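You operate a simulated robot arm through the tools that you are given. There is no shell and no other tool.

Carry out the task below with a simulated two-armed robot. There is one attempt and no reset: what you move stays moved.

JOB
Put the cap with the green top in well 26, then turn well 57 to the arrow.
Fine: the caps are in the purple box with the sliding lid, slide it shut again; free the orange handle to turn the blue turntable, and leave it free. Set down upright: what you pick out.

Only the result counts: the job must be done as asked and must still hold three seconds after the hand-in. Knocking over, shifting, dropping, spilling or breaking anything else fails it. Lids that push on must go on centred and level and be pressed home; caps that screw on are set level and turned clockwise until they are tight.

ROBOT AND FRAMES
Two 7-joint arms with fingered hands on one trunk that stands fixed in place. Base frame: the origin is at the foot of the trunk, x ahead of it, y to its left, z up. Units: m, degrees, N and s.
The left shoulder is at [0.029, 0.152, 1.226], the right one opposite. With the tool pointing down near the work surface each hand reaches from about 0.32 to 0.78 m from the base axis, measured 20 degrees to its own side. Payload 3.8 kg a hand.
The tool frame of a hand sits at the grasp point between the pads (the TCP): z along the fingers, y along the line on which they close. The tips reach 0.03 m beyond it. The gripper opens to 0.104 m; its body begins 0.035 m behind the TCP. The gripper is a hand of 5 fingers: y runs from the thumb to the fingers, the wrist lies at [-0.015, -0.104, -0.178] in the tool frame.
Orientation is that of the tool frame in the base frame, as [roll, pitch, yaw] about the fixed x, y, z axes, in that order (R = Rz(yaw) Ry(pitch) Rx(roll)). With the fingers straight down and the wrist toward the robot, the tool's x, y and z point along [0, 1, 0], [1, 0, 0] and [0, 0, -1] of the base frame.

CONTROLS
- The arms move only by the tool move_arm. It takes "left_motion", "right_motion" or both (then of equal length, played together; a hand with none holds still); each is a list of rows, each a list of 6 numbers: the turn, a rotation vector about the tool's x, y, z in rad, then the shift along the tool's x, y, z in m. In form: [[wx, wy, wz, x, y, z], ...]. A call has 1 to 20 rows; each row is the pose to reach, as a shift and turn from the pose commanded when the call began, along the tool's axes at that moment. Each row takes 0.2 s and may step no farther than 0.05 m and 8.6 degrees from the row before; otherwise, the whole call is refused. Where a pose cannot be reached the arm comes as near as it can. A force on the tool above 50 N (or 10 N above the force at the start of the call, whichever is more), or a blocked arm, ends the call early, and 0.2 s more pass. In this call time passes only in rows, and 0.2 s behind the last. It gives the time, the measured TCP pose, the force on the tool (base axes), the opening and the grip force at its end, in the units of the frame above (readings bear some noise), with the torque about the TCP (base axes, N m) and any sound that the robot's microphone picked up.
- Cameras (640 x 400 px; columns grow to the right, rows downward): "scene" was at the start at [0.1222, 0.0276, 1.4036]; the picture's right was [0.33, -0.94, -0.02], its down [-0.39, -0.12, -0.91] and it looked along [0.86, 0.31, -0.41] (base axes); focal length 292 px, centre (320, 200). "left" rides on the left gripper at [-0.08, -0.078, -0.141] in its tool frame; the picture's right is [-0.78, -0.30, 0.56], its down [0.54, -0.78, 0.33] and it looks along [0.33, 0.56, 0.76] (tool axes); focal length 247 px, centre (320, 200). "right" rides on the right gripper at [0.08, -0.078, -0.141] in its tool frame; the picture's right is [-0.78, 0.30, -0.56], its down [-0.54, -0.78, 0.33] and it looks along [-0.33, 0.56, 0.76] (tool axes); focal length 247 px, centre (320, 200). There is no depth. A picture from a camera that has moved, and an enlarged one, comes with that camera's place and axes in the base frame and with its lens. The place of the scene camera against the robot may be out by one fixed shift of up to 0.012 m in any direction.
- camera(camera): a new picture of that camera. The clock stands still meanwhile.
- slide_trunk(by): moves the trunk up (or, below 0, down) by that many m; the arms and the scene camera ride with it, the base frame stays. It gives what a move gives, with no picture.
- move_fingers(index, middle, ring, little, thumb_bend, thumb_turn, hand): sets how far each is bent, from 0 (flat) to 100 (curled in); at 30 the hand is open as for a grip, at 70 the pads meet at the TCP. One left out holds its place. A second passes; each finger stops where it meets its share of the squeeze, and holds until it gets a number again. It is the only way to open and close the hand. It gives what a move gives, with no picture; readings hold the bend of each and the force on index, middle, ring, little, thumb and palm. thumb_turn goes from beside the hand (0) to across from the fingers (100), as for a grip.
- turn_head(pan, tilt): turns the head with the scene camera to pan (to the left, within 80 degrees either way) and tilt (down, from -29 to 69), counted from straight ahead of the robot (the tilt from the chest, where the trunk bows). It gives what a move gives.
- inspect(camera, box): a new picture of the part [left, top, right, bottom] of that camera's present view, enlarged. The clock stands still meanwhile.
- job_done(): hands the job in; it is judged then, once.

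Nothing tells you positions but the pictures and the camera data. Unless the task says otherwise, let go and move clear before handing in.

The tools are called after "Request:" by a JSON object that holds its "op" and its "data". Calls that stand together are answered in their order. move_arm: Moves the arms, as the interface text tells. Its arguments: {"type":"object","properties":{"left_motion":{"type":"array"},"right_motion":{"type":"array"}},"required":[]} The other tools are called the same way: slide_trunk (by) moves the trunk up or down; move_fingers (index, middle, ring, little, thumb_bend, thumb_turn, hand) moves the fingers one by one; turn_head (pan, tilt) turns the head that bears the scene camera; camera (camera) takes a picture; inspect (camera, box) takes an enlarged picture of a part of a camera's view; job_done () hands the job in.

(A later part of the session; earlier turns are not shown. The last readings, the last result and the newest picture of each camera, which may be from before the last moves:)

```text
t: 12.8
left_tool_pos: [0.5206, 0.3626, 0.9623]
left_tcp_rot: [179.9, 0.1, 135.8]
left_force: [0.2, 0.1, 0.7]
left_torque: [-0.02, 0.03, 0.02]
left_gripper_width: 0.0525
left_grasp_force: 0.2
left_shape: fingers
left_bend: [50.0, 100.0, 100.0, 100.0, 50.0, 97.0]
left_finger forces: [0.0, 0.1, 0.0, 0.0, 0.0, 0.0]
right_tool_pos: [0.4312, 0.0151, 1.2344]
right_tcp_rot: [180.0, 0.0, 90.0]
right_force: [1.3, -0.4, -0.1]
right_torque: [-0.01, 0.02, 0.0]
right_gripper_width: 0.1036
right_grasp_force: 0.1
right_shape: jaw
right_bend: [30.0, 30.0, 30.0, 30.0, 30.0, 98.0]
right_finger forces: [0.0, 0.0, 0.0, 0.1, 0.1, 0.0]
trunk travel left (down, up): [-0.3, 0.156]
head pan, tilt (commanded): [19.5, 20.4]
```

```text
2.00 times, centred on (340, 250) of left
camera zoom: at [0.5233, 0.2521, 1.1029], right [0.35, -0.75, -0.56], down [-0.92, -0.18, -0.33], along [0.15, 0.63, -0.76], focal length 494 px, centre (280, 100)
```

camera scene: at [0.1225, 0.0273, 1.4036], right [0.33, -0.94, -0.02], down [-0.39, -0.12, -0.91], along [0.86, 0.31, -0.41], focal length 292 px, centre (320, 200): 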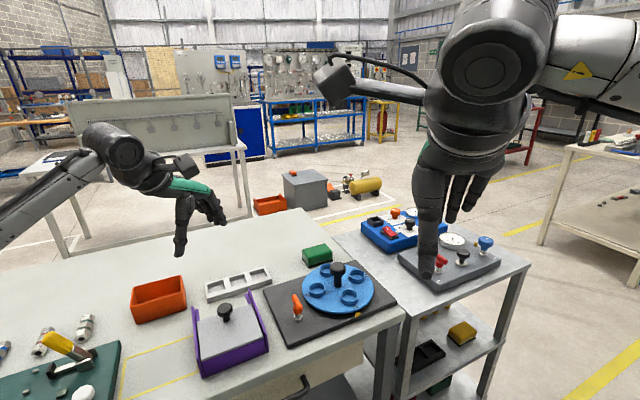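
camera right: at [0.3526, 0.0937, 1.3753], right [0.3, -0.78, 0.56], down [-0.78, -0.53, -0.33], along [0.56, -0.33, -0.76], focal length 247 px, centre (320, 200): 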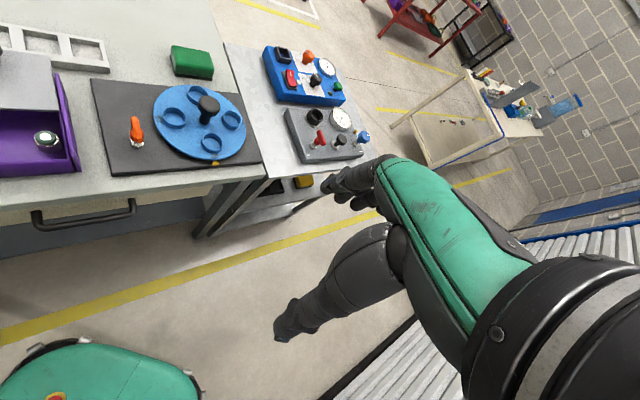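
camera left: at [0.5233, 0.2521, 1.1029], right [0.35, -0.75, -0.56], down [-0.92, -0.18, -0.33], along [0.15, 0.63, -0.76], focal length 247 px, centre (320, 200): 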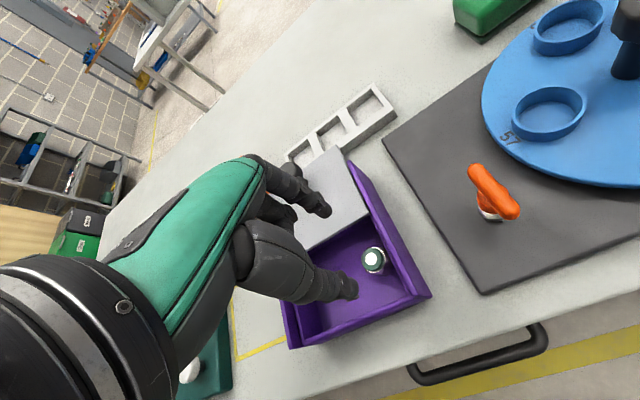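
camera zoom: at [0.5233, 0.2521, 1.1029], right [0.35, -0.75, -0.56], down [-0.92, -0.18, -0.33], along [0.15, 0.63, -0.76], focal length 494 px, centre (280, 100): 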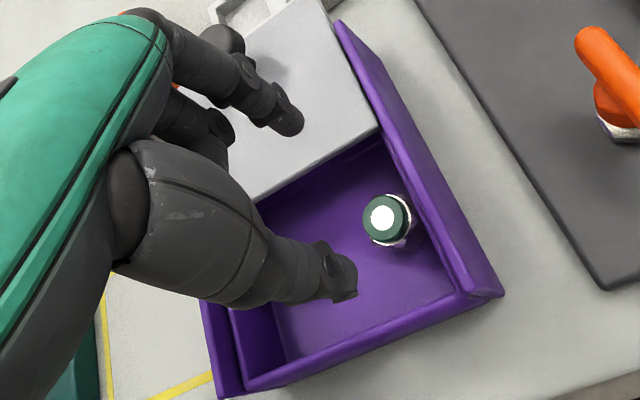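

Cap top is at about (0.525, 0.364, 0.853). The lid edge is only about 0.035 m behind the cap's middle, so I will nudge the lid a few millimetres more with the index finger while still above the cap.

Request:
{"op": "move_fingers", "data": {"hand": "left", "index": 55, "thumb_bend": 55}}

Request:
{"op": "move_arm", "data": {"left_motion": [[0, 0, 0, 0.003, 0, 0.02], [0, 0, 0, 0.006, 0, 0.04], [0, 0, 0, 0.006, 0, 0.05]]}}

Request:
{"op": "inspect", "data": {"camera": "left", "box": [240, 150, 440, 350]}}

Request:
{"op": "inspect", "data": {"camera": "scene", "box": [200, 270, 280, 360]}}

```text
t: 13.8
left_tool_pos: [0.5209, 0.3619, 0.9613]
left_tcp_rot: [180.0, 0.1, 135.9]
left_force: [-0.1, 1.2, 0.0]
left_torque: [0.02, -0.03, -0.02]
left_gripper_width: 0.0399
left_grasp_force: 0.1
left_shape: fingers
left_bend: [55.0, 100.0, 100.0, 100.0, 55.0, 97.0]
left_finger forces: [0.0, 0.0, 0.1, 0.0, 0.0, 0.1]
right_tool_pos: [0.431, 0.0134, 1.236]
right_tcp_rot: [-180.0, -0.1, 90.0]
right_force: [-0.8, 0.7, 0.5]
right_torque: [0.02, 0.01, -0.01]
right_gripper_width: 0.1037
right_grasp_force: 0.1
right_shape: jaw
right_bend: [30.0, 30.0, 30.0, 30.0, 30.0, 98.0]
right_finger forces: [0.1, 0.0, 0.0, 0.1, 0.0, 0.1]
trunk travel left (down, up): [-0.3, 0.156]
head pan, tilt (commanded): [19.5, 20.4]
```

```text
t: 14.6
left_tool_pos: [0.5179, 0.3692, 0.9107]
left_tcp_rot: [179.9, -0.1, 135.9]
left_force: [-0.3, 0.5, 0.5]
left_torque: [0.01, 0.03, 0.0]
left_gripper_width: 0.0401
left_grasp_force: 0.0
left_shape: fingers
left_bend: [55.0, 100.0, 100.0, 100.0, 55.0, 97.0]
left_finger forces: [0.0, 0.1, 0.0, 0.0, 0.0, 0.1]
right_tool_pos: [0.4307, 0.0143, 1.2351]
right_tcp_rot: [-179.9, -0.1, 90.1]
right_force: [1.2, -0.2, -0.2]
right_torque: [0.05, 0.0, -0.01]
right_gripper_width: 0.1038
right_grasp_force: 0.1
right_shape: jaw
right_bend: [30.0, 30.0, 30.0, 30.0, 30.0, 98.0]
right_finger forces: [0.1, 0.1, 0.1, 0.0, 0.0, 0.0]
trunk travel left (down, up): [-0.3, 0.156]
head pan, tilt (commanded): [19.5, 20.4]
```

```text
2.00 times, centred on (340, 250) of left
camera zoom: at [0.5201, 0.2585, 1.0535], right [0.35, -0.75, -0.56], down [-0.92, -0.18, -0.33], along [0.15, 0.63, -0.76], focal length 494 px, centre (280, 100)
```

zoom: 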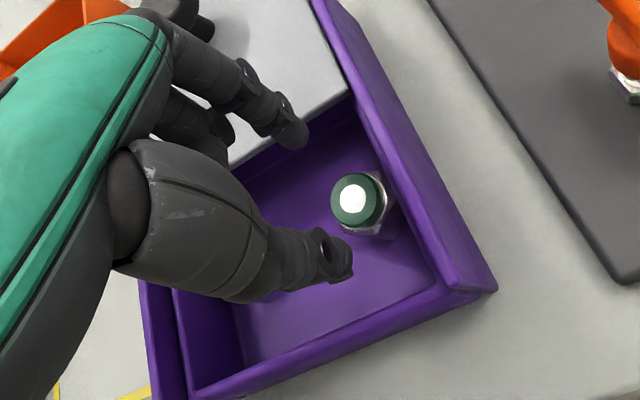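

```text
4.44 times, centred on (240, 315) of scene
camera zoom: at [0.1223, 0.0274, 1.4036], right [0.33, -0.94, -0.02], down [-0.39, -0.12, -0.91], along [0.86, 0.31, -0.41], focal length 1297 px, centre (676, -311)
```

zoom: 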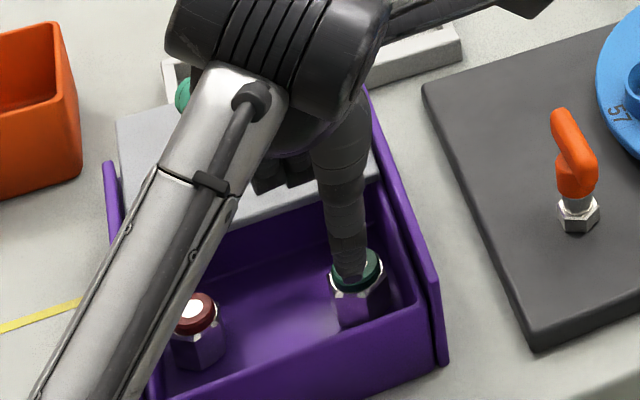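

Request:
{"op": "move_arm", "data": {"left_motion": [[0, 0, 0, -0.001, 0.0015, 0.012], [0, 0, 0, -0.001, 0.0015, 0.024]]}}

Request:
{"op": "inspect", "data": {"camera": "left", "box": [260, 150, 420, 310]}}

Request:
{"op": "inspect", "data": {"camera": "scene", "box": [205, 280, 275, 360]}}

```text
t: 15.2
left_tool_pos: [0.5196, 0.369, 0.8866]
left_tcp_rot: [-179.9, 0.0, 135.8]
left_force: [-0.4, 0.1, -0.2]
left_torque: [0.01, -0.01, -0.02]
left_gripper_width: 0.0395
left_grasp_force: 0.0
left_shape: fingers
left_bend: [55.0, 100.0, 100.0, 100.0, 55.0, 97.0]
left_finger forces: [0.1, 0.1, 0.1, 0.1, 0.0, 0.0]
right_tool_pos: [0.4308, 0.0148, 1.2371]
right_tcp_rot: [-180.0, 0.0, 90.0]
right_force: [-0.8, 0.4, -0.1]
right_torque: [-0.03, 0.01, -0.01]
right_gripper_width: 0.1035
right_grasp_force: 0.0
right_shape: jaw
right_bend: [30.0, 30.0, 30.0, 30.0, 30.0, 98.0]
right_finger forces: [0.0, 0.0, 0.1, 0.1, 0.0, 0.0]
trunk travel left (down, up): [-0.3, 0.156]
head pan, tilt (commanded): [19.5, 20.4]
```

```text
2.50 times, centred on (340, 230) of left
camera zoom: at [0.5223, 0.2582, 1.0295], right [0.35, -0.75, -0.56], down [-0.93, -0.18, -0.33], along [0.15, 0.63, -0.76], focal length 617 px, centre (270, 125)
```

zoom: 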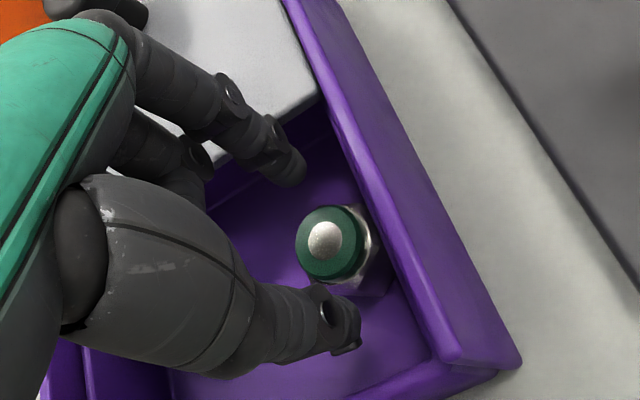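

```text
5.00 times, centred on (240, 320) of scene
camera zoom: at [0.1223, 0.0275, 1.4036], right [0.33, -0.94, -0.02], down [-0.39, -0.12, -0.91], along [0.86, 0.31, -0.41], focal length 1460 px, centre (720, -400)
```

zoom: 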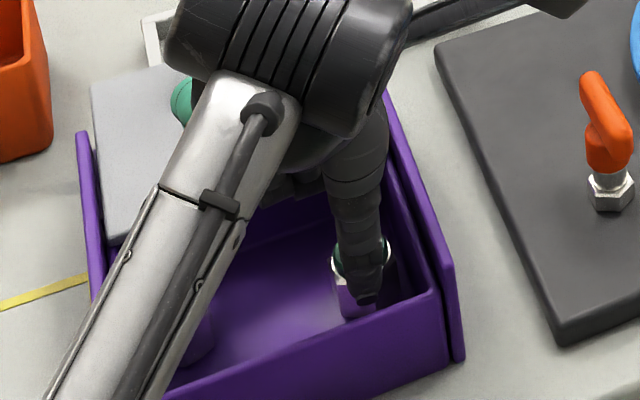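

Index is behind and thumb in front of the green-topped cap, with clearance to the lid. I go down the last 18 mm and close.

Request:
{"op": "move_arm", "data": {"left_motion": [[0, 0, 0, 0, 0, 0.009], [0, 0, 0, 0, 0, 0.018]]}}

Request:
{"op": "inspect", "data": {"camera": "left", "box": [260, 150, 420, 310]}}

```text
t: 15.8
left_tool_pos: [0.5195, 0.3675, 0.87]
left_tcp_rot: [179.9, 0.0, 135.7]
left_force: [-0.2, -0.2, 0.1]
left_torque: [-0.01, 0.0, 0.0]
left_gripper_width: 0.039
left_grasp_force: 0.1
left_shape: fingers
left_bend: [55.0, 100.0, 100.0, 100.0, 55.0, 97.0]
left_finger forces: [0.5, 0.0, 0.0, 0.0, 0.0, 0.0]
right_tool_pos: [0.4307, 0.0149, 1.2351]
right_tcp_rot: [-180.0, 0.0, 89.9]
right_force: [0.5, 0.7, 0.0]
right_torque: [-0.02, 0.01, -0.03]
right_gripper_width: 0.1036
right_grasp_force: 0.0
right_shape: jaw
right_bend: [30.0, 30.0, 30.0, 30.0, 30.0, 98.0]
right_finger forces: [0.0, 0.0, 0.1, 0.1, 0.0, 0.0]
trunk travel left (down, up): [-0.3, 0.156]
head pan, tilt (commanded): [19.5, 20.4]
```

```text
2.50 times, centred on (340, 230) of left
camera zoom: at [0.5222, 0.2585, 1.0111], right [0.35, -0.75, -0.56], down [-0.92, -0.18, -0.33], along [0.15, 0.63, -0.76], focal length 617 px, centre (270, 125)
```

zoom: 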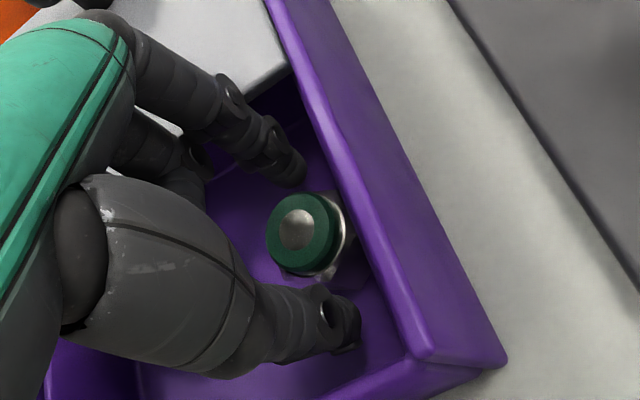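

Request:
{"op": "move_fingers", "data": {"hand": "left", "index": 56, "thumb_bend": 62}}

Request:
{"op": "inspect", "data": {"camera": "left", "box": [260, 150, 420, 310]}}

```text
t: 16.8
left_tool_pos: [0.5199, 0.3687, 0.87]
left_tcp_rot: [180.0, -0.1, 135.9]
left_force: [-0.1, 0.1, -0.4]
left_torque: [0.02, 0.02, -0.01]
left_gripper_width: 0.0299
left_grasp_force: 0.2
left_shape: fingers
left_bend: [56.0, 100.0, 100.0, 100.0, 62.0, 97.0]
left_finger forces: [0.4, 0.0, 0.0, 0.0, 0.2, 0.0]
right_tool_pos: [0.4308, 0.0147, 1.2337]
right_tcp_rot: [-179.9, -0.1, 90.0]
right_force: [-0.3, -0.2, 0.0]
right_torque: [0.01, 0.01, 0.01]
right_gripper_width: 0.1036
right_grasp_force: 0.0
right_shape: jaw
right_bend: [30.0, 30.0, 30.0, 30.0, 30.0, 98.0]
right_finger forces: [0.0, 0.0, 0.1, 0.1, 0.0, 0.0]
trunk travel left (down, up): [-0.3, 0.156]
head pan, tilt (commanded): [19.5, 20.4]
```

```text
2.50 times, centred on (340, 230) of left
camera zoom: at [0.5222, 0.2584, 1.0111], right [0.35, -0.75, -0.56], down [-0.92, -0.18, -0.33], along [0.15, 0.63, -0.76], focal length 617 px, centre (270, 125)
```

zoom: 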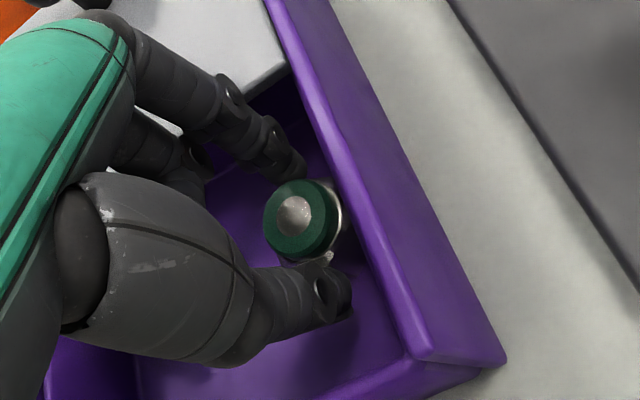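

Request:
{"op": "move_fingers", "data": {"hand": "left", "index": 63, "thumb_bend": 69}}

Request:
{"op": "inspect", "data": {"camera": "left", "box": [260, 150, 420, 310]}}

Request:
{"op": "inspect", "data": {"camera": "scene", "box": [205, 280, 275, 360]}}

```text
t: 17.8
left_tool_pos: [0.5193, 0.368, 0.8702]
left_tcp_rot: [180.0, -0.1, 135.7]
left_force: [0.1, -0.1, -0.1]
left_torque: [0.01, 0.0, -0.01]
left_gripper_width: 0.0267
left_grasp_force: 4.2
left_shape: fingers
left_bend: [57.0, 100.0, 100.0, 100.0, 64.0, 97.0]
left_finger forces: [4.3, 0.1, 0.1, 0.0, 3.9, 0.0]
right_tool_pos: [0.4313, 0.0148, 1.2347]
right_tcp_rot: [180.0, -0.1, 90.1]
right_force: [-0.1, 0.0, 0.7]
right_torque: [-0.06, -0.03, 0.0]
right_gripper_width: 0.1037
right_grasp_force: 0.1
right_shape: jaw
right_bend: [30.0, 30.0, 30.0, 30.0, 30.0, 98.0]
right_finger forces: [0.0, 0.0, 0.1, 0.0, 0.0, 0.0]
trunk travel left (down, up): [-0.3, 0.156]
head pan, tilt (commanded): [19.5, 20.4]
```

```text
2.50 times, centred on (340, 230) of left
camera zoom: at [0.5222, 0.2584, 1.0111], right [0.35, -0.75, -0.56], down [-0.92, -0.18, -0.33], along [0.15, 0.63, -0.76], focal length 617 px, centre (270, 125)
```

zoom: 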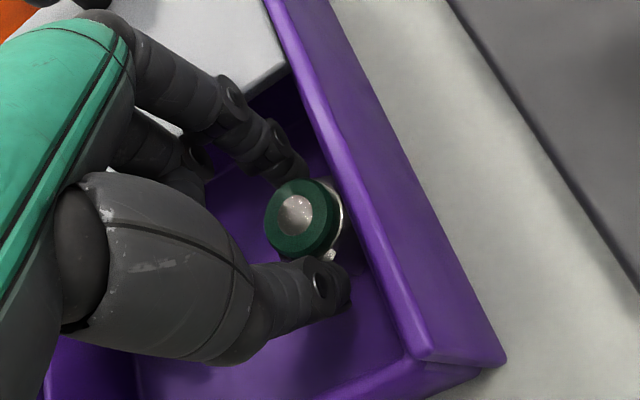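

```text
5.00 times, centred on (240, 320) of scene
camera zoom: at [0.1223, 0.0275, 1.4036], right [0.33, -0.94, -0.02], down [-0.39, -0.12, -0.91], along [0.86, 0.31, -0.41], focal length 1460 px, centre (720, -400)
```

zoom: 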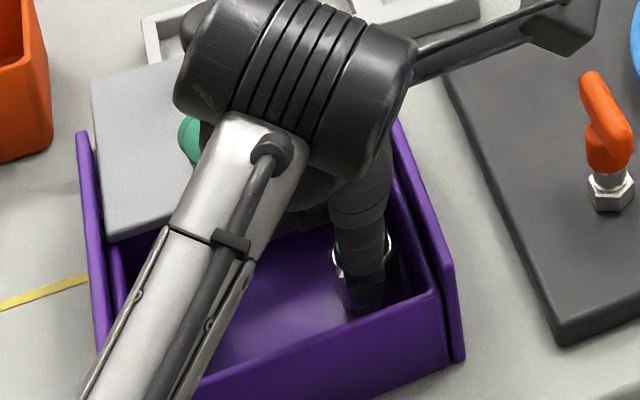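

The cap is held with about 4 N. I lift it slowly and check that it stays level.

Request:
{"op": "move_arm", "data": {"left_motion": [[0, 0, 0, 0, 0, -0.005], [0, 0, 0, 0, 0, -0.015], [0, 0, 0, 0, 0, -0.03], [0, 0, 0, 0, 0, -0.05]]}}

Request:
{"op": "inspect", "data": {"camera": "left", "box": [260, 150, 420, 310]}}

Request:
{"op": "inspect", "data": {"camera": "scene", "box": [205, 260, 275, 340]}}

Request:
{"op": "inspect", "data": {"camera": "right", "box": [0, 50, 110, 190]}}

```text
t: 18.8
left_tool_pos: [0.5206, 0.3682, 0.9194]
left_tcp_rot: [180.0, 0.0, 135.8]
left_force: [0.7, -0.5, -0.8]
left_torque: [0.03, 0.01, -0.02]
left_gripper_width: 0.0264
left_grasp_force: 4.0
left_shape: fingers
left_bend: [57.0, 100.0, 100.0, 100.0, 64.0, 97.0]
left_finger forces: [4.2, 0.0, 0.0, 0.1, 3.8, 0.1]
right_tool_pos: [0.43, 0.0152, 1.2369]
right_tcp_rot: [179.9, 0.1, 89.9]
right_force: [0.4, -0.4, -0.2]
right_torque: [-0.01, 0.01, -0.01]
right_gripper_width: 0.1036
right_grasp_force: 0.1
right_shape: jaw
right_bend: [30.0, 30.0, 30.0, 30.0, 30.0, 98.0]
right_finger forces: [0.0, 0.1, 0.0, 0.1, 0.0, 0.1]
trunk travel left (down, up): [-0.3, 0.156]
head pan, tilt (commanded): [19.5, 20.4]
```

```text
2.50 times, centred on (340, 230) of left
camera zoom: at [0.5229, 0.2581, 1.0619], right [0.35, -0.75, -0.56], down [-0.93, -0.18, -0.33], along [0.15, 0.63, -0.76], focal length 617 px, centre (270, 125)
```

zoom: 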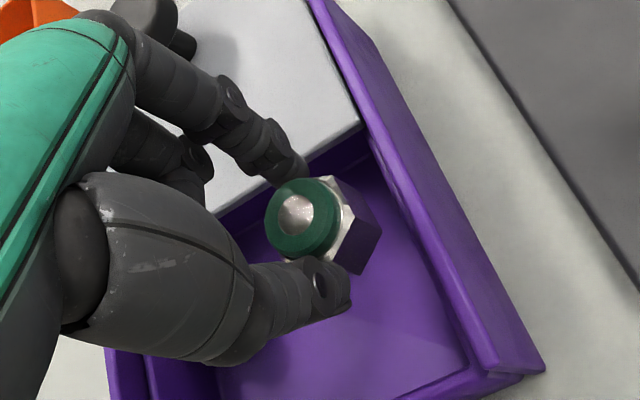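

```text
5.00 times, centred on (240, 300) of scene
camera zoom: at [0.1223, 0.0273, 1.4036], right [0.33, -0.94, -0.02], down [-0.39, -0.12, -0.91], along [0.86, 0.31, -0.41], focal length 1460 px, centre (720, -300)
```

zoom: 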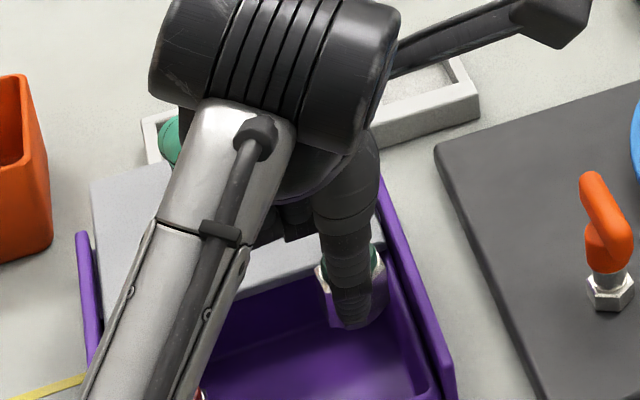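

```text
2.86 times, centred on (55, 120) of right
camera zoom: at [0.3534, 0.0942, 1.375], right [0.3, -0.78, 0.56], down [-0.78, -0.54, -0.33], along [0.56, -0.33, -0.76], focal length 706 px, centre (1077, 429)
```

zoom: 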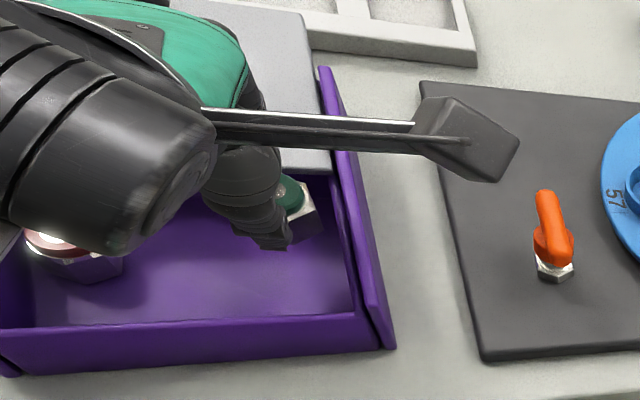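

Request:
{"op": "inspect", "data": {"camera": "left", "box": [310, 205, 370, 265]}}

Request:
{"op": "inspect", "data": {"camera": "scene", "box": [260, 240, 400, 350]}}

```text
6.67 times, centred on (340, 235) of left
camera zoom: at [0.5229, 0.2581, 1.0619], right [0.35, -0.75, -0.56], down [-0.93, -0.18, -0.33], along [0.15, 0.63, -0.76], focal length 1646 px, centre (187, -33)
```

zoom: 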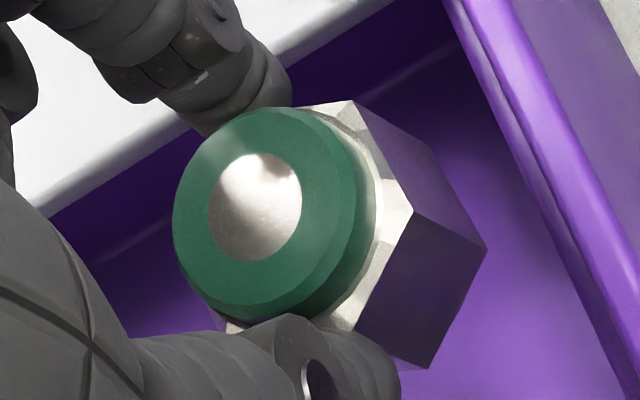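

```text
3.64 times, centred on (330, 295) of scene
camera zoom: at [0.1223, 0.0273, 1.4036], right [0.33, -0.94, -0.02], down [-0.39, -0.12, -0.91], along [0.86, 0.31, -0.41], focal length 1061 px, centre (284, -146)
```

zoom: 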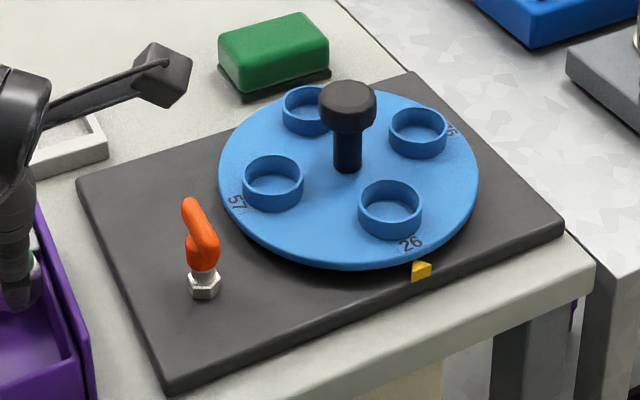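

The cap hangs level in the pinch. I lift it higher and carry it over to hover above well 26, turning the hand so the curled fingers stay away from the turntable's centre knob.

Request:
{"op": "move_arm", "data": {"left_motion": [[0, 0, 0, 0, 0, -0.035], [0, 0, 0, 0, 0, -0.07], [0, 0, -0.085, -0.0311, -0.0055, -0.085], [0, 0, -0.17, -0.0622, -0.011, -0.09], [0, 0, -0.255, -0.0933, -0.0165, -0.09], [0, 0, -0.34, -0.1244, -0.022, -0.09], [0, 0, -0.425, -0.1555, -0.0275, -0.09], [0, 0, -0.51, -0.1866, -0.033, -0.09], [0, 0, -0.595, -0.2177, -0.0385, -0.09], [0, 0, -0.68, -0.249, -0.044, -0.09]]}}

Request:
{"op": "camera", "data": {"camera": "left"}}

Request:
{"op": "inspect", "data": {"camera": "scene", "box": [180, 200, 420, 370]}}

Request:
{"op": "camera", "data": {"camera": "right"}}

```text
t: 21.0
left_tool_pos: [0.6549, 0.1639, 1.013]
left_tcp_rot: [-179.9, 0.2, 174.8]
left_force: [0.6, 0.9, -0.8]
left_torque: [0.0, 0.01, 0.0]
left_gripper_width: 0.026
left_grasp_force: 4.1
left_shape: fingers
left_bend: [57.0, 100.0, 100.0, 100.0, 64.0, 97.0]
left_finger forces: [4.2, 0.1, 0.1, 0.0, 4.0, 0.1]
left hand out of reach, approached as far as the arm can: row 10
right_tool_pos: [0.4307, 0.0147, 1.2345]
right_tcp_rot: [-180.0, -0.1, 90.0]
right_force: [-1.0, -0.2, -0.7]
right_torque: [0.01, 0.0, 0.0]
right_gripper_width: 0.1036
right_grasp_force: 0.1
right_shape: jaw
right_bend: [30.0, 30.0, 30.0, 30.0, 30.0, 98.0]
right_finger forces: [0.0, 0.1, 0.0, 0.0, 0.0, 0.0]
trunk travel left (down, up): [-0.3, 0.156]
head pan, tilt (commanded): [19.5, 20.4]
```

```text
taken
camera left: at [0.7269, 0.0809, 1.1549], right [0.75, -0.36, -0.55], down [-0.6, -0.73, -0.34], along [-0.28, 0.58, -0.76], focal length 247 px, centre (320, 200)
```

left: 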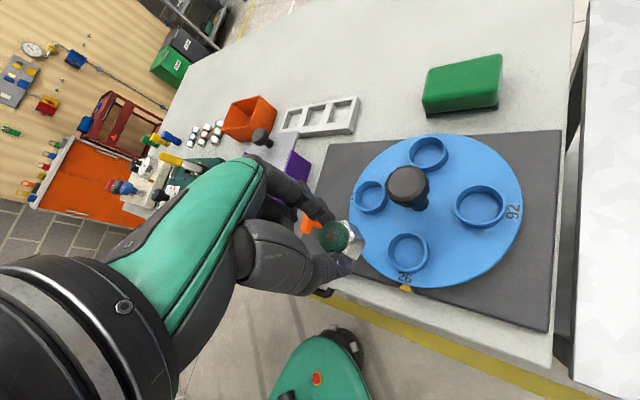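

```text
2.35 times, centred on (300, 285) of scene
camera zoom: at [0.1221, 0.0265, 1.4035], right [0.33, -0.94, -0.02], down [-0.39, -0.12, -0.91], along [0.86, 0.31, -0.41], focal length 687 px, centre (367, 0)
```

zoom: 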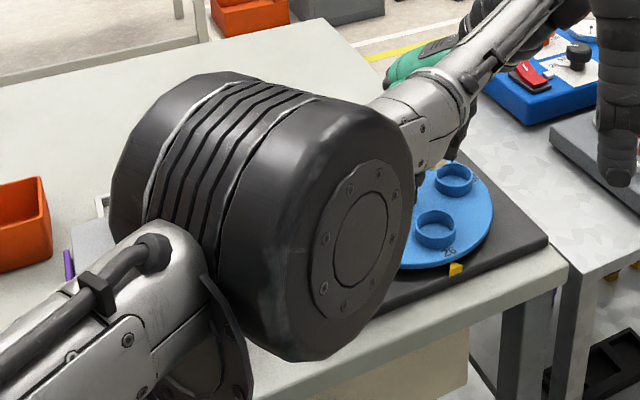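

```text
taken
camera right: at [0.3531, 0.0934, 1.375], right [0.3, -0.78, 0.56], down [-0.78, -0.54, -0.33], along [0.56, -0.33, -0.76], focal length 247 px, centre (320, 200)
```

right: 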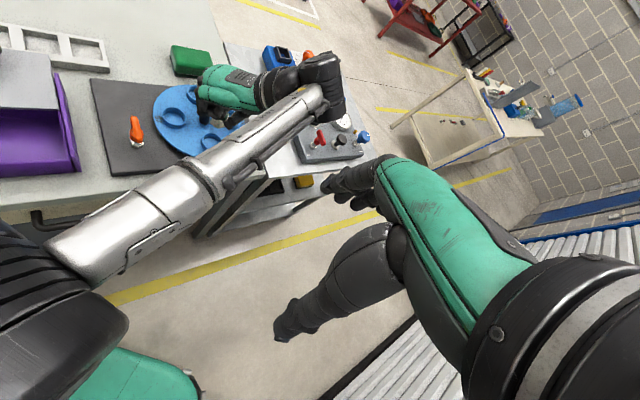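

The hand is at the limit of its reach at this yaw (stopped at x 0.655); the cap is still held. I turn the hand back about 22 degrees, which brings the wrist nearer, and see where it settles.

Request:
{"op": "move_arm", "data": {"left_motion": [[0, 0, 0.13, 0, 0, 0], [0, 0, 0.26, 0, 0, 0], [0, 0, 0.384, 0, 0, 0]]}}

Request:
{"op": "camera", "data": {"camera": "left"}}

Request:
{"op": "inspect", "data": {"camera": "left", "box": [280, 100, 480, 320]}}

Request:
{"op": "inspect", "data": {"camera": "scene", "box": [180, 200, 420, 370]}}

```text
t: 21.8
left_tool_pos: [0.6539, 0.1652, 1.0098]
left_tcp_rot: [180.0, 0.0, 152.7]
left_force: [-0.6, 0.3, -1.2]
left_torque: [0.0, -0.02, 0.0]
left_gripper_width: 0.0257
left_grasp_force: 3.4
left_shape: fingers
left_bend: [57.0, 100.0, 100.0, 100.0, 64.0, 97.0]
left_finger forces: [4.0, 0.0, 0.0, 0.0, 3.7, 0.1]
right_tool_pos: [0.4322, 0.017, 1.2347]
right_tcp_rot: [-180.0, 0.1, 90.0]
right_force: [0.8, 0.9, -0.4]
right_torque: [-0.02, -0.01, 0.02]
right_gripper_width: 0.1034
right_grasp_force: 0.1
right_shape: jaw
right_bend: [30.0, 30.0, 30.0, 30.0, 30.0, 98.0]
right_finger forces: [0.0, 0.0, 0.0, 0.0, 0.0, 0.0]
trunk travel left (down, up): [-0.3, 0.156]
head pan, tilt (commanded): [19.5, 20.4]
```

```text
taken
camera left: at [0.6892, 0.0606, 1.1517], right [0.55, -0.62, -0.56], down [-0.83, -0.44, -0.33], along [-0.04, 0.65, -0.76], focal length 247 px, centre (320, 200)
```

left: 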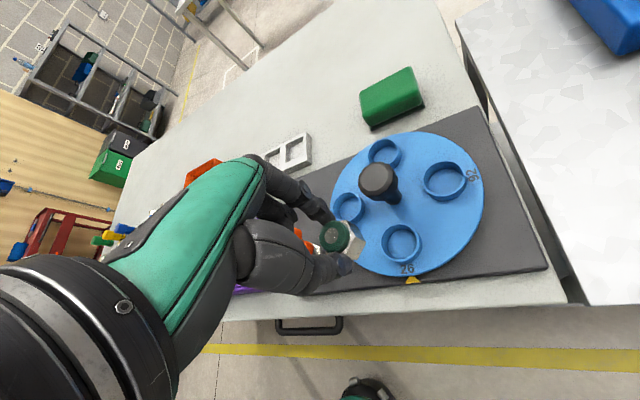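

```text
1.82 times, centred on (380, 210) of left
camera zoom: at [0.6892, 0.0606, 1.1517], right [0.55, -0.62, -0.56], down [-0.83, -0.44, -0.33], along [-0.04, 0.65, -0.76], focal length 449 px, centre (211, 182)
```

zoom: 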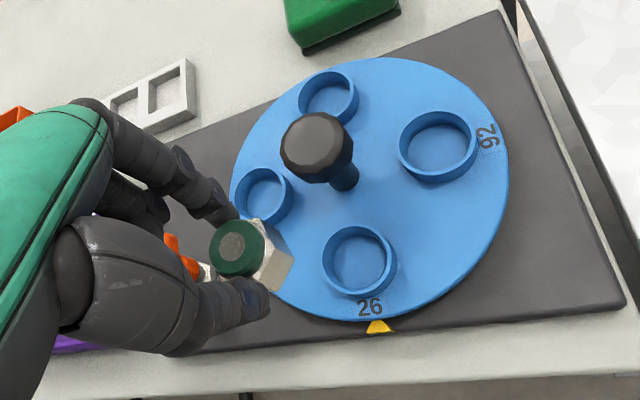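

```text
2.35 times, centred on (300, 285) of scene
camera zoom: at [0.1222, 0.0278, 1.4036], right [0.33, -0.94, -0.02], down [-0.39, -0.12, -0.91], along [0.86, 0.31, -0.41], focal length 687 px, centre (367, 0)
```

zoom: 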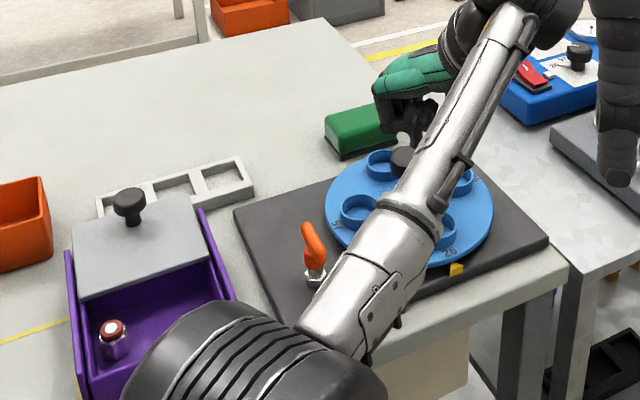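

Request:
{"op": "move_arm", "data": {"left_motion": [[0, 0, 0, -0.006, 0.003, 0.015], [0, 0, 0, -0.012, 0.006, 0.03], [0, 0, 0, -0.0183, 0.0094, 0.045]]}}

Request:
{"op": "inspect", "data": {"camera": "left", "box": [280, 120, 480, 320]}}

Request:
{"op": "inspect", "data": {"camera": "scene", "box": [180, 200, 420, 370]}}

Request:
{"op": "camera", "data": {"camera": "right"}}

```text
t: 22.6
left_tool_pos: [0.6767, 0.1653, 0.9638]
left_tcp_rot: [179.9, 0.0, 152.8]
left_force: [-0.4, -1.0, -0.4]
left_torque: [0.0, 0.02, 0.03]
left_gripper_width: 0.0258
left_grasp_force: 3.9
left_shape: fingers
left_bend: [57.0, 100.0, 100.0, 100.0, 64.0, 97.0]
left_finger forces: [4.0, 0.0, 0.1, 0.1, 3.8, 0.0]
right_tool_pos: [0.4313, 0.0149, 1.2352]
right_tcp_rot: [179.9, 0.0, 90.0]
right_force: [-0.7, -0.5, 0.1]
right_torque: [0.01, 0.0, -0.01]
right_gripper_width: 0.1038
right_grasp_force: 0.1
right_shape: jaw
right_bend: [30.0, 30.0, 30.0, 30.0, 30.0, 98.0]
right_finger forces: [0.0, 0.1, 0.0, 0.1, 0.0, 0.0]
trunk travel left (down, up): [-0.3, 0.156]
head pan, tilt (commanded): [19.5, 20.4]
```

```text
2.00 times, centred on (380, 220) of left
camera zoom: at [0.7111, 0.0607, 1.1055], right [0.55, -0.62, -0.56], down [-0.83, -0.45, -0.33], along [-0.04, 0.65, -0.76], focal length 494 px, centre (200, 160)
```

zoom: 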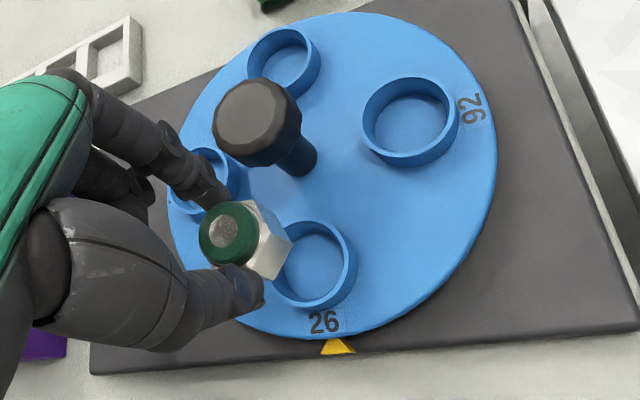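

```text
2.35 times, centred on (300, 285) of scene
camera zoom: at [0.1228, 0.0274, 1.4035], right [0.33, -0.94, -0.02], down [-0.39, -0.12, -0.91], along [0.86, 0.31, -0.41], focal length 687 px, centre (367, 0)
```

zoom: 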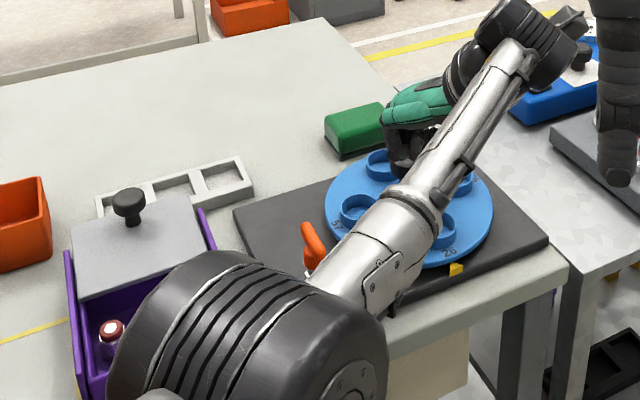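

```text
taken
camera right: at [0.3539, 0.0943, 1.3748], right [0.3, -0.78, 0.56], down [-0.78, -0.54, -0.33], along [0.56, -0.33, -0.76], focal length 247 px, centre (320, 200)
```

right: 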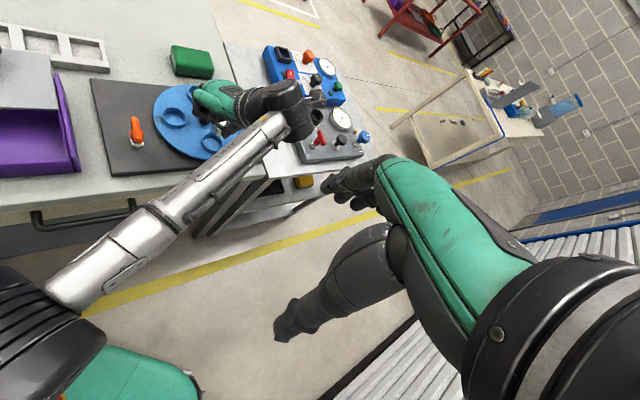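

The cap hovers about 7 mm off the middle of well 26. I shift it over and then lower with the trunk so the arm stays within reach.

Request:
{"op": "move_arm", "data": {"left_motion": [[0, 0, 0, -0.0035, -0.0005, 0.0], [0, 0, 0, -0.007, -0.001, 0.0]]}}

Request:
{"op": "slide_trunk", "data": {"by": -0.025}}

Request:
{"op": "inspect", "data": {"camera": "left", "box": [280, 150, 430, 300]}}

Request:
{"op": "inspect", "data": {"camera": "scene", "box": [260, 200, 400, 320]}}

```text
t: 23.2
left_tool_pos: [0.6812, 0.1606, 0.9644]
left_tcp_rot: [-179.9, -0.1, 152.7]
left_force: [0.5, 0.4, -1.3]
left_torque: [0.02, -0.03, -0.01]
left_gripper_width: 0.026
left_grasp_force: 4.0
left_shape: fingers
left_bend: [57.0, 100.0, 100.0, 100.0, 64.0, 97.0]
left_finger forces: [3.9, 0.0, 0.1, 0.1, 3.7, 0.1]
right_tool_pos: [0.4322, 0.0144, 1.2353]
right_tcp_rot: [180.0, 0.0, 90.0]
right_force: [-0.2, -0.2, 0.4]
right_torque: [0.0, -0.01, 0.01]
right_gripper_width: 0.1035
right_grasp_force: 0.0
right_shape: jaw
right_bend: [30.0, 30.0, 30.0, 30.0, 30.0, 98.0]
right_finger forces: [0.0, 0.1, 0.0, 0.1, 0.1, 0.0]
trunk travel left (down, up): [-0.3, 0.156]
head pan, tilt (commanded): [19.5, 20.4]
```

```text
t: 23.9
left_tool_pos: [0.6803, 0.1605, 0.939]
left_tcp_rot: [-180.0, -0.1, 152.9]
left_force: [-0.4, -0.3, 0.2]
left_torque: [0.0, 0.02, -0.02]
left_gripper_width: 0.0262
left_grasp_force: 4.1
left_shape: fingers
left_bend: [57.0, 100.0, 100.0, 100.0, 64.0, 97.0]
left_finger forces: [3.8, 0.0, 0.0, 0.0, 3.7, 0.1]
right_tool_pos: [0.4307, 0.0139, 1.2106]
right_tcp_rot: [-179.9, 0.0, 90.0]
right_force: [0.9, -0.2, 0.1]
right_torque: [0.0, -0.02, 0.02]
right_gripper_width: 0.1034
right_grasp_force: 0.0
right_shape: jaw
right_bend: [30.0, 30.0, 30.0, 30.0, 30.0, 98.0]
right_finger forces: [0.0, 0.0, 0.1, 0.1, 0.1, 0.1]
trunk travel left (down, up): [-0.275, 0.181]
head pan, tilt (commanded): [19.5, 20.4]
```

```text
2.67 times, centred on (355, 225) of left
camera zoom: at [0.7164, 0.0562, 1.0812], right [0.55, -0.62, -0.56], down [-0.83, -0.45, -0.33], along [-0.04, 0.65, -0.76], focal length 659 px, centre (227, 133)
```

zoom: 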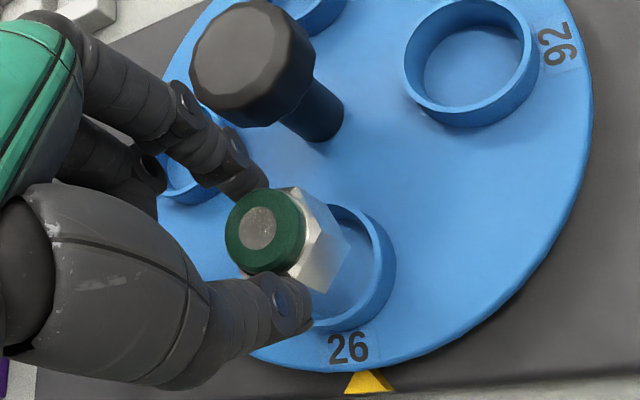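

```text
3.33 times, centred on (330, 260) of scene
camera zoom: at [0.1328, 0.0275, 1.3753], right [0.33, -0.94, -0.03], down [-0.41, -0.12, -0.9], along [0.85, 0.31, -0.42], focal length 973 px, centre (287, 0)
```

zoom: 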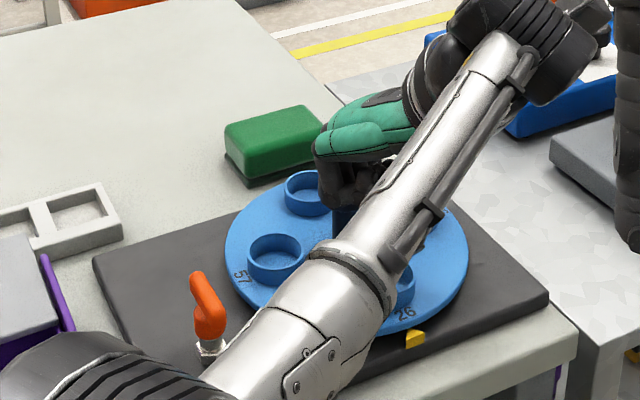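

Request:
{"op": "inspect", "data": {"camera": "left", "box": [325, 205, 385, 280]}}

Request:
{"op": "inspect", "data": {"camera": "left", "box": [365, 125, 425, 185]}}

```text
5.33 times, centred on (355, 242) of left
camera zoom: at [0.7164, 0.0562, 1.0812], right [0.55, -0.62, -0.56], down [-0.83, -0.45, -0.33], along [-0.04, 0.65, -0.76], focal length 1317 px, centre (133, -27)
```

zoom: 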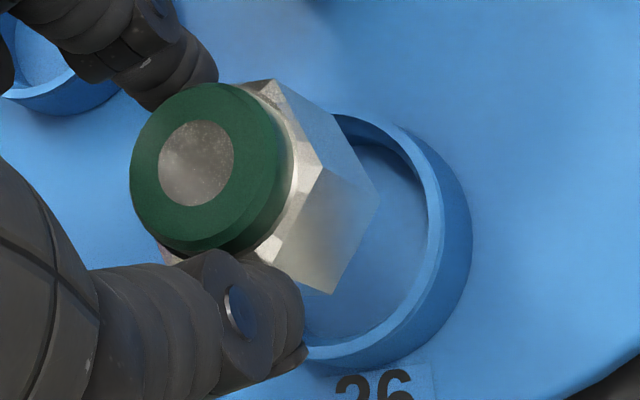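

```text
6.67 times, centred on (395, 155) of left
camera zoom: at [0.7164, 0.0562, 1.0812], right [0.55, -0.62, -0.56], down [-0.83, -0.45, -0.33], along [-0.04, 0.65, -0.76], focal length 1646 px, centre (-180, 500)
```

zoom: 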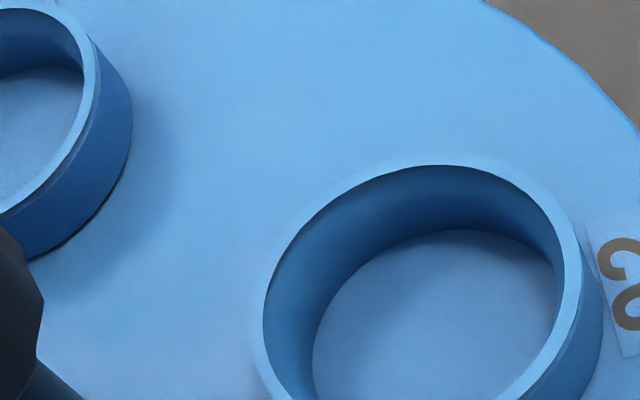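

Request:
{"op": "slide_trunk", "data": {"by": -0.013}}

Request:
{"op": "inspect", "data": {"camera": "left", "box": [310, 195, 385, 270]}}

Request:
{"op": "inspect", "data": {"camera": "left", "box": [280, 110, 440, 290]}}

```text
t: 24.5
left_tool_pos: [0.6804, 0.1615, 0.9274]
left_tcp_rot: [-179.9, 0.0, 152.8]
left_force: [0.6, -1.1, -0.8]
left_torque: [0.01, -0.01, 0.02]
left_gripper_width: 0.0258
left_grasp_force: 3.9
left_shape: fingers
left_bend: [57.0, 100.0, 100.0, 100.0, 64.0, 97.0]
left_finger forces: [3.9, 0.0, 0.1, 0.1, 3.7, 0.0]
right_tool_pos: [0.4305, 0.0137, 1.1971]
right_tcp_rot: [-179.9, 0.1, 90.0]
right_force: [0.9, -0.8, 0.6]
right_torque: [0.04, -0.03, -0.01]
right_gripper_width: 0.1038
right_grasp_force: 0.0
right_shape: jaw
right_bend: [30.0, 30.0, 30.0, 30.0, 30.0, 98.0]
right_finger forces: [0.0, 0.0, 0.0, 0.0, 0.0, 0.1]
trunk travel left (down, up): [-0.262, 0.194]
head pan, tilt (commanded): [19.5, 20.4]
```

```text
5.33 times, centred on (348, 232) of left
camera zoom: at [0.7167, 0.0564, 1.0679], right [0.55, -0.62, -0.56], down [-0.83, -0.45, -0.33], along [-0.04, 0.65, -0.76], focal length 1317 px, centre (173, 27)
```

zoom: 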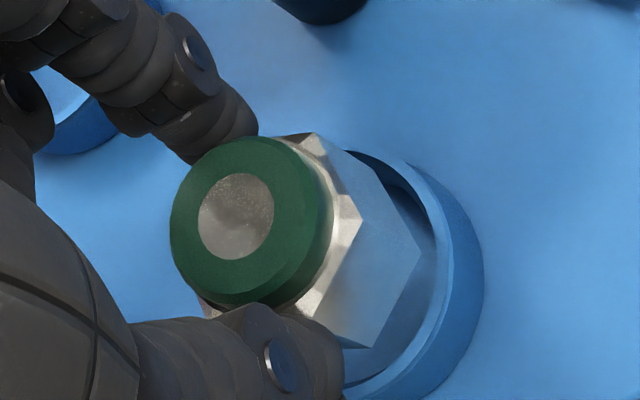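

```text
2.22 times, centred on (360, 200) of left
camera zoom: at [0.7167, 0.0564, 1.0679], right [0.55, -0.62, -0.56], down [-0.83, -0.45, -0.33], along [-0.04, 0.65, -0.76], focal length 549 px, centre (231, 200)
```

zoom: 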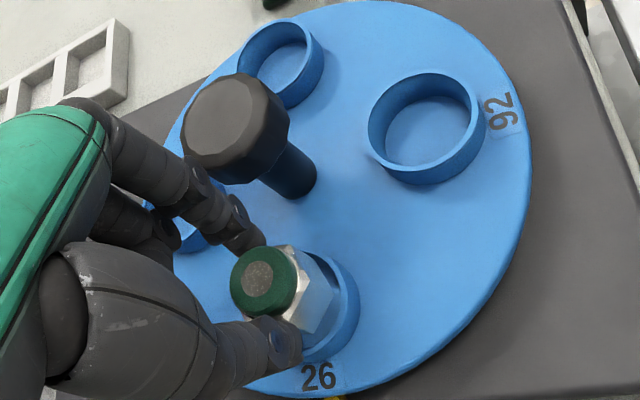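

Request:
{"op": "move_arm", "data": {"left_motion": [[0, 0, 0, 0.004, 0.001, 0.0]]}}

Request:
{"op": "inspect", "data": {"camera": "left", "box": [310, 195, 385, 270]}}

```text
t: 24.9
left_tool_pos: [0.679, 0.1645, 0.9271]
left_tcp_rot: [-180.0, 0.0, 152.8]
left_force: [0.5, 0.3, -0.3]
left_torque: [0.0, 0.02, -0.03]
left_gripper_width: 0.0261
left_grasp_force: 3.9
left_shape: fingers
left_bend: [57.0, 100.0, 100.0, 100.0, 64.0, 97.0]
left_finger forces: [3.8, 0.0, 0.0, 0.0, 3.8, 0.0]
right_tool_pos: [0.4315, 0.0142, 1.1969]
right_tcp_rot: [-179.8, 0.1, 90.1]
right_force: [-0.6, -0.3, -0.2]
right_torque: [-0.01, 0.01, -0.03]
right_gripper_width: 0.1034
right_grasp_force: 0.0
right_shape: jaw
right_bend: [30.0, 30.0, 30.0, 30.0, 30.0, 98.0]
right_finger forces: [0.0, 0.0, 0.1, 0.0, 0.0, 0.0]
trunk travel left (down, up): [-0.262, 0.194]
head pan, tilt (commanded): [19.5, 20.4]
```

```text
5.33 times, centred on (348, 232) of left
camera zoom: at [0.714, 0.0592, 1.0682], right [0.55, -0.62, -0.56], down [-0.83, -0.45, -0.33], along [-0.04, 0.65, -0.76], focal length 1317 px, centre (173, 27)
```

zoom: 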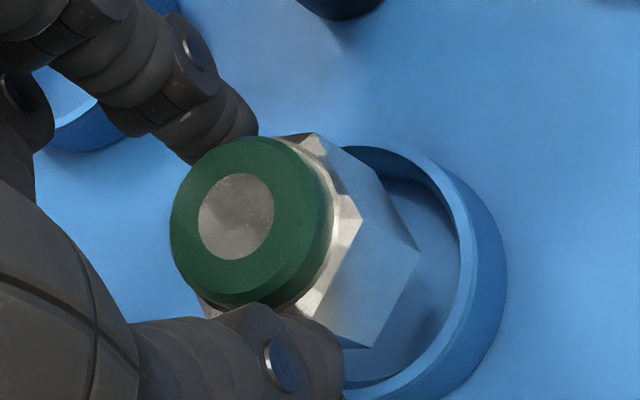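

Request:
{"op": "slide_trunk", "data": {"by": -0.006}}

Request:
{"op": "inspect", "data": {"camera": "left", "box": [310, 195, 385, 270]}}

```text
t: 25.5
left_tool_pos: [0.6788, 0.1635, 0.92]
left_tcp_rot: [-179.9, -0.1, 152.9]
left_force: [0.4, 0.3, 0.0]
left_torque: [-0.01, 0.0, -0.02]
left_gripper_width: 0.026
left_grasp_force: 3.9
left_shape: fingers
left_bend: [57.0, 100.0, 100.0, 100.0, 64.0, 97.0]
left_finger forces: [3.8, 0.1, 0.0, 0.2, 3.7, 0.0]
right_tool_pos: [0.431, 0.015, 1.1914]
right_tcp_rot: [-179.9, 0.1, 90.0]
right_force: [0.4, 0.1, -0.5]
right_torque: [0.01, -0.01, 0.01]
right_gripper_width: 0.1035
right_grasp_force: 0.0
right_shape: jaw
right_bend: [30.0, 30.0, 30.0, 30.0, 30.0, 98.0]
right_finger forces: [0.0, 0.0, 0.0, 0.0, 0.1, 0.0]
trunk travel left (down, up): [-0.256, 0.2]
head pan, tilt (commanded): [19.5, 20.4]
```

```text
5.33 times, centred on (348, 232) of left
camera zoom: at [0.7135, 0.0588, 1.0617], right [0.55, -0.62, -0.56], down [-0.83, -0.45, -0.33], along [-0.04, 0.65, -0.76], focal length 1317 px, centre (173, 27)
```

zoom: 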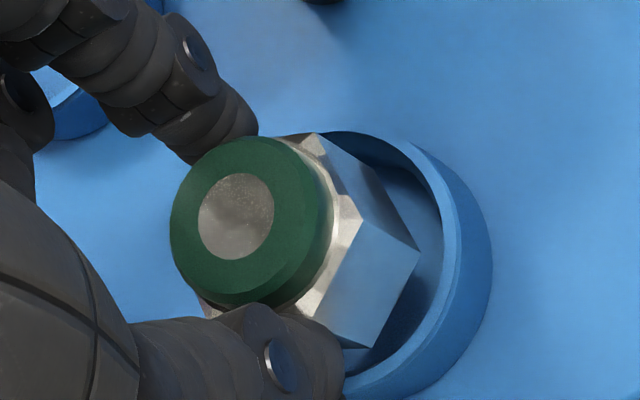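

The cap bottom is now at the rim and centred in the ring of well 26. I lower on in small steps.

Request:
{"op": "slide_trunk", "data": {"by": -0.006}}

Request:
{"op": "inspect", "data": {"camera": "left", "box": [310, 195, 385, 270]}}

```text
t: 26.0
left_tool_pos: [0.6776, 0.1637, 0.9139]
left_tcp_rot: [-180.0, -0.1, 152.8]
left_force: [-0.1, -0.3, -0.6]
left_torque: [0.01, 0.02, -0.02]
left_gripper_width: 0.0257
left_grasp_force: 4.2
left_shape: fingers
left_bend: [57.0, 100.0, 100.0, 100.0, 64.0, 97.0]
left_finger forces: [3.7, 0.0, 0.1, 0.0, 3.8, 0.1]
right_tool_pos: [0.432, 0.0147, 1.1849]
right_tcp_rot: [-179.9, 0.0, 90.1]
right_force: [-0.3, 0.2, -0.7]
right_torque: [0.0, -0.01, 0.02]
right_gripper_width: 0.1034
right_grasp_force: 0.1
right_shape: jaw
right_bend: [30.0, 30.0, 30.0, 30.0, 30.0, 98.0]
right_finger forces: [0.1, 0.0, 0.0, 0.0, 0.1, 0.0]
trunk travel left (down, up): [-0.25, 0.206]
head pan, tilt (commanded): [19.5, 20.4]
```

```text
5.33 times, centred on (348, 232) of left
camera zoom: at [0.7137, 0.059, 1.0554], right [0.55, -0.62, -0.56], down [-0.83, -0.45, -0.33], along [-0.04, 0.65, -0.76], focal length 1317 px, centre (173, 27)
```

zoom: 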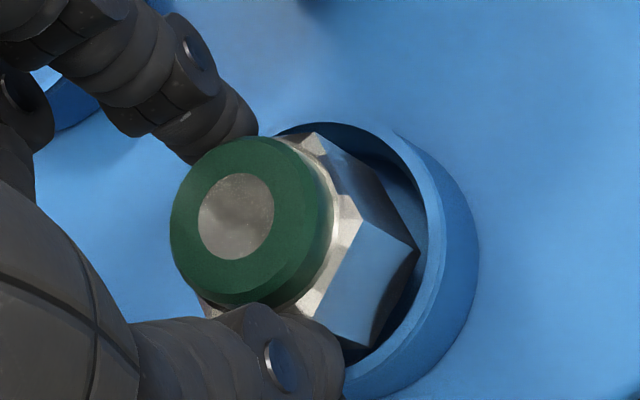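

Request:
{"op": "slide_trunk", "data": {"by": -0.004}}

Request:
{"op": "inspect", "data": {"camera": "left", "box": [310, 195, 385, 270]}}

```text
t: 26.6
left_tool_pos: [0.6783, 0.1629, 0.9091]
left_tcp_rot: [-180.0, -0.1, 152.8]
left_force: [-0.1, -0.3, -0.6]
left_torque: [0.02, 0.04, 0.02]
left_gripper_width: 0.0257
left_grasp_force: 4.1
left_shape: fingers
left_bend: [57.0, 100.0, 100.0, 100.0, 64.0, 97.0]
left_finger forces: [3.8, 0.1, 0.0, 0.0, 3.5, 0.0]
right_tool_pos: [0.4312, 0.0151, 1.1804]
right_tcp_rot: [-179.8, 0.1, 90.0]
right_force: [0.6, 0.3, 0.5]
right_torque: [0.0, -0.02, 0.0]
right_gripper_width: 0.1039
right_grasp_force: 0.0
right_shape: jaw
right_bend: [30.0, 30.0, 30.0, 30.0, 30.0, 98.0]
right_finger forces: [0.0, 0.0, 0.0, 0.0, 0.0, 0.0]
trunk travel left (down, up): [-0.246, 0.21]
head pan, tilt (commanded): [19.5, 20.4]
```

```text
5.33 times, centred on (348, 232) of left
camera zoom: at [0.7137, 0.059, 1.0516], right [0.55, -0.62, -0.56], down [-0.83, -0.45, -0.33], along [-0.04, 0.65, -0.76], focal length 1317 px, centre (173, 27)
```

zoom: 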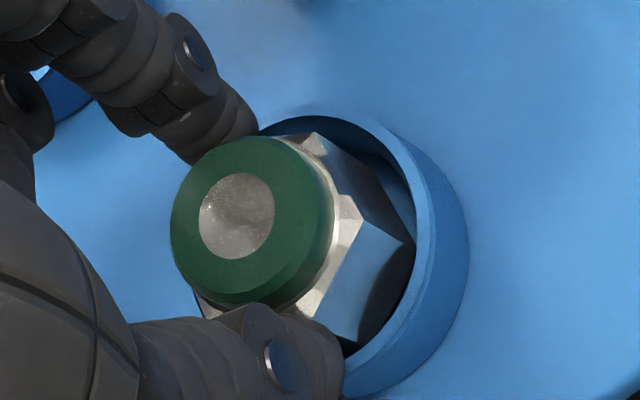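

Request:
{"op": "slide_trunk", "data": {"by": -0.002}}

Request:
{"op": "inspect", "data": {"camera": "left", "box": [310, 195, 385, 270]}}

```text
t: 27.1
left_tool_pos: [0.6775, 0.1645, 0.9092]
left_tcp_rot: [-180.0, -0.1, 152.7]
left_force: [0.5, 0.2, 0.0]
left_torque: [0.01, -0.01, -0.02]
left_gripper_width: 0.0258
left_grasp_force: 4.0
left_shape: fingers
left_bend: [57.0, 100.0, 100.0, 100.0, 64.0, 97.0]
left_finger forces: [3.8, 0.1, 0.0, 0.1, 3.6, 0.0]
right_tool_pos: [0.4311, 0.0149, 1.1785]
right_tcp_rot: [-180.0, 0.1, 90.0]
right_force: [-0.2, -0.5, 0.6]
right_torque: [-0.02, -0.02, 0.0]
right_gripper_width: 0.1038
right_grasp_force: 0.1
right_shape: jaw
right_bend: [30.0, 30.0, 30.0, 30.0, 30.0, 98.0]
right_finger forces: [0.0, 0.0, 0.0, 0.0, 0.0, 0.0]
trunk travel left (down, up): [-0.244, 0.212]
head pan, tilt (commanded): [19.5, 20.4]
```

```text
5.33 times, centred on (348, 232) of left
camera zoom: at [0.7135, 0.059, 1.0497], right [0.55, -0.62, -0.56], down [-0.83, -0.45, -0.33], along [-0.04, 0.65, -0.76], focal length 1317 px, centre (173, 27)
```

zoom: 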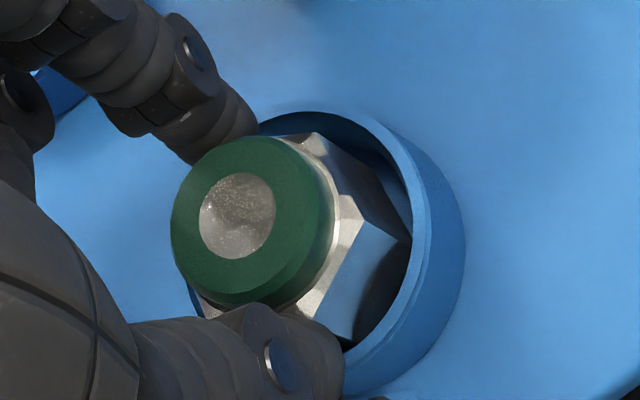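

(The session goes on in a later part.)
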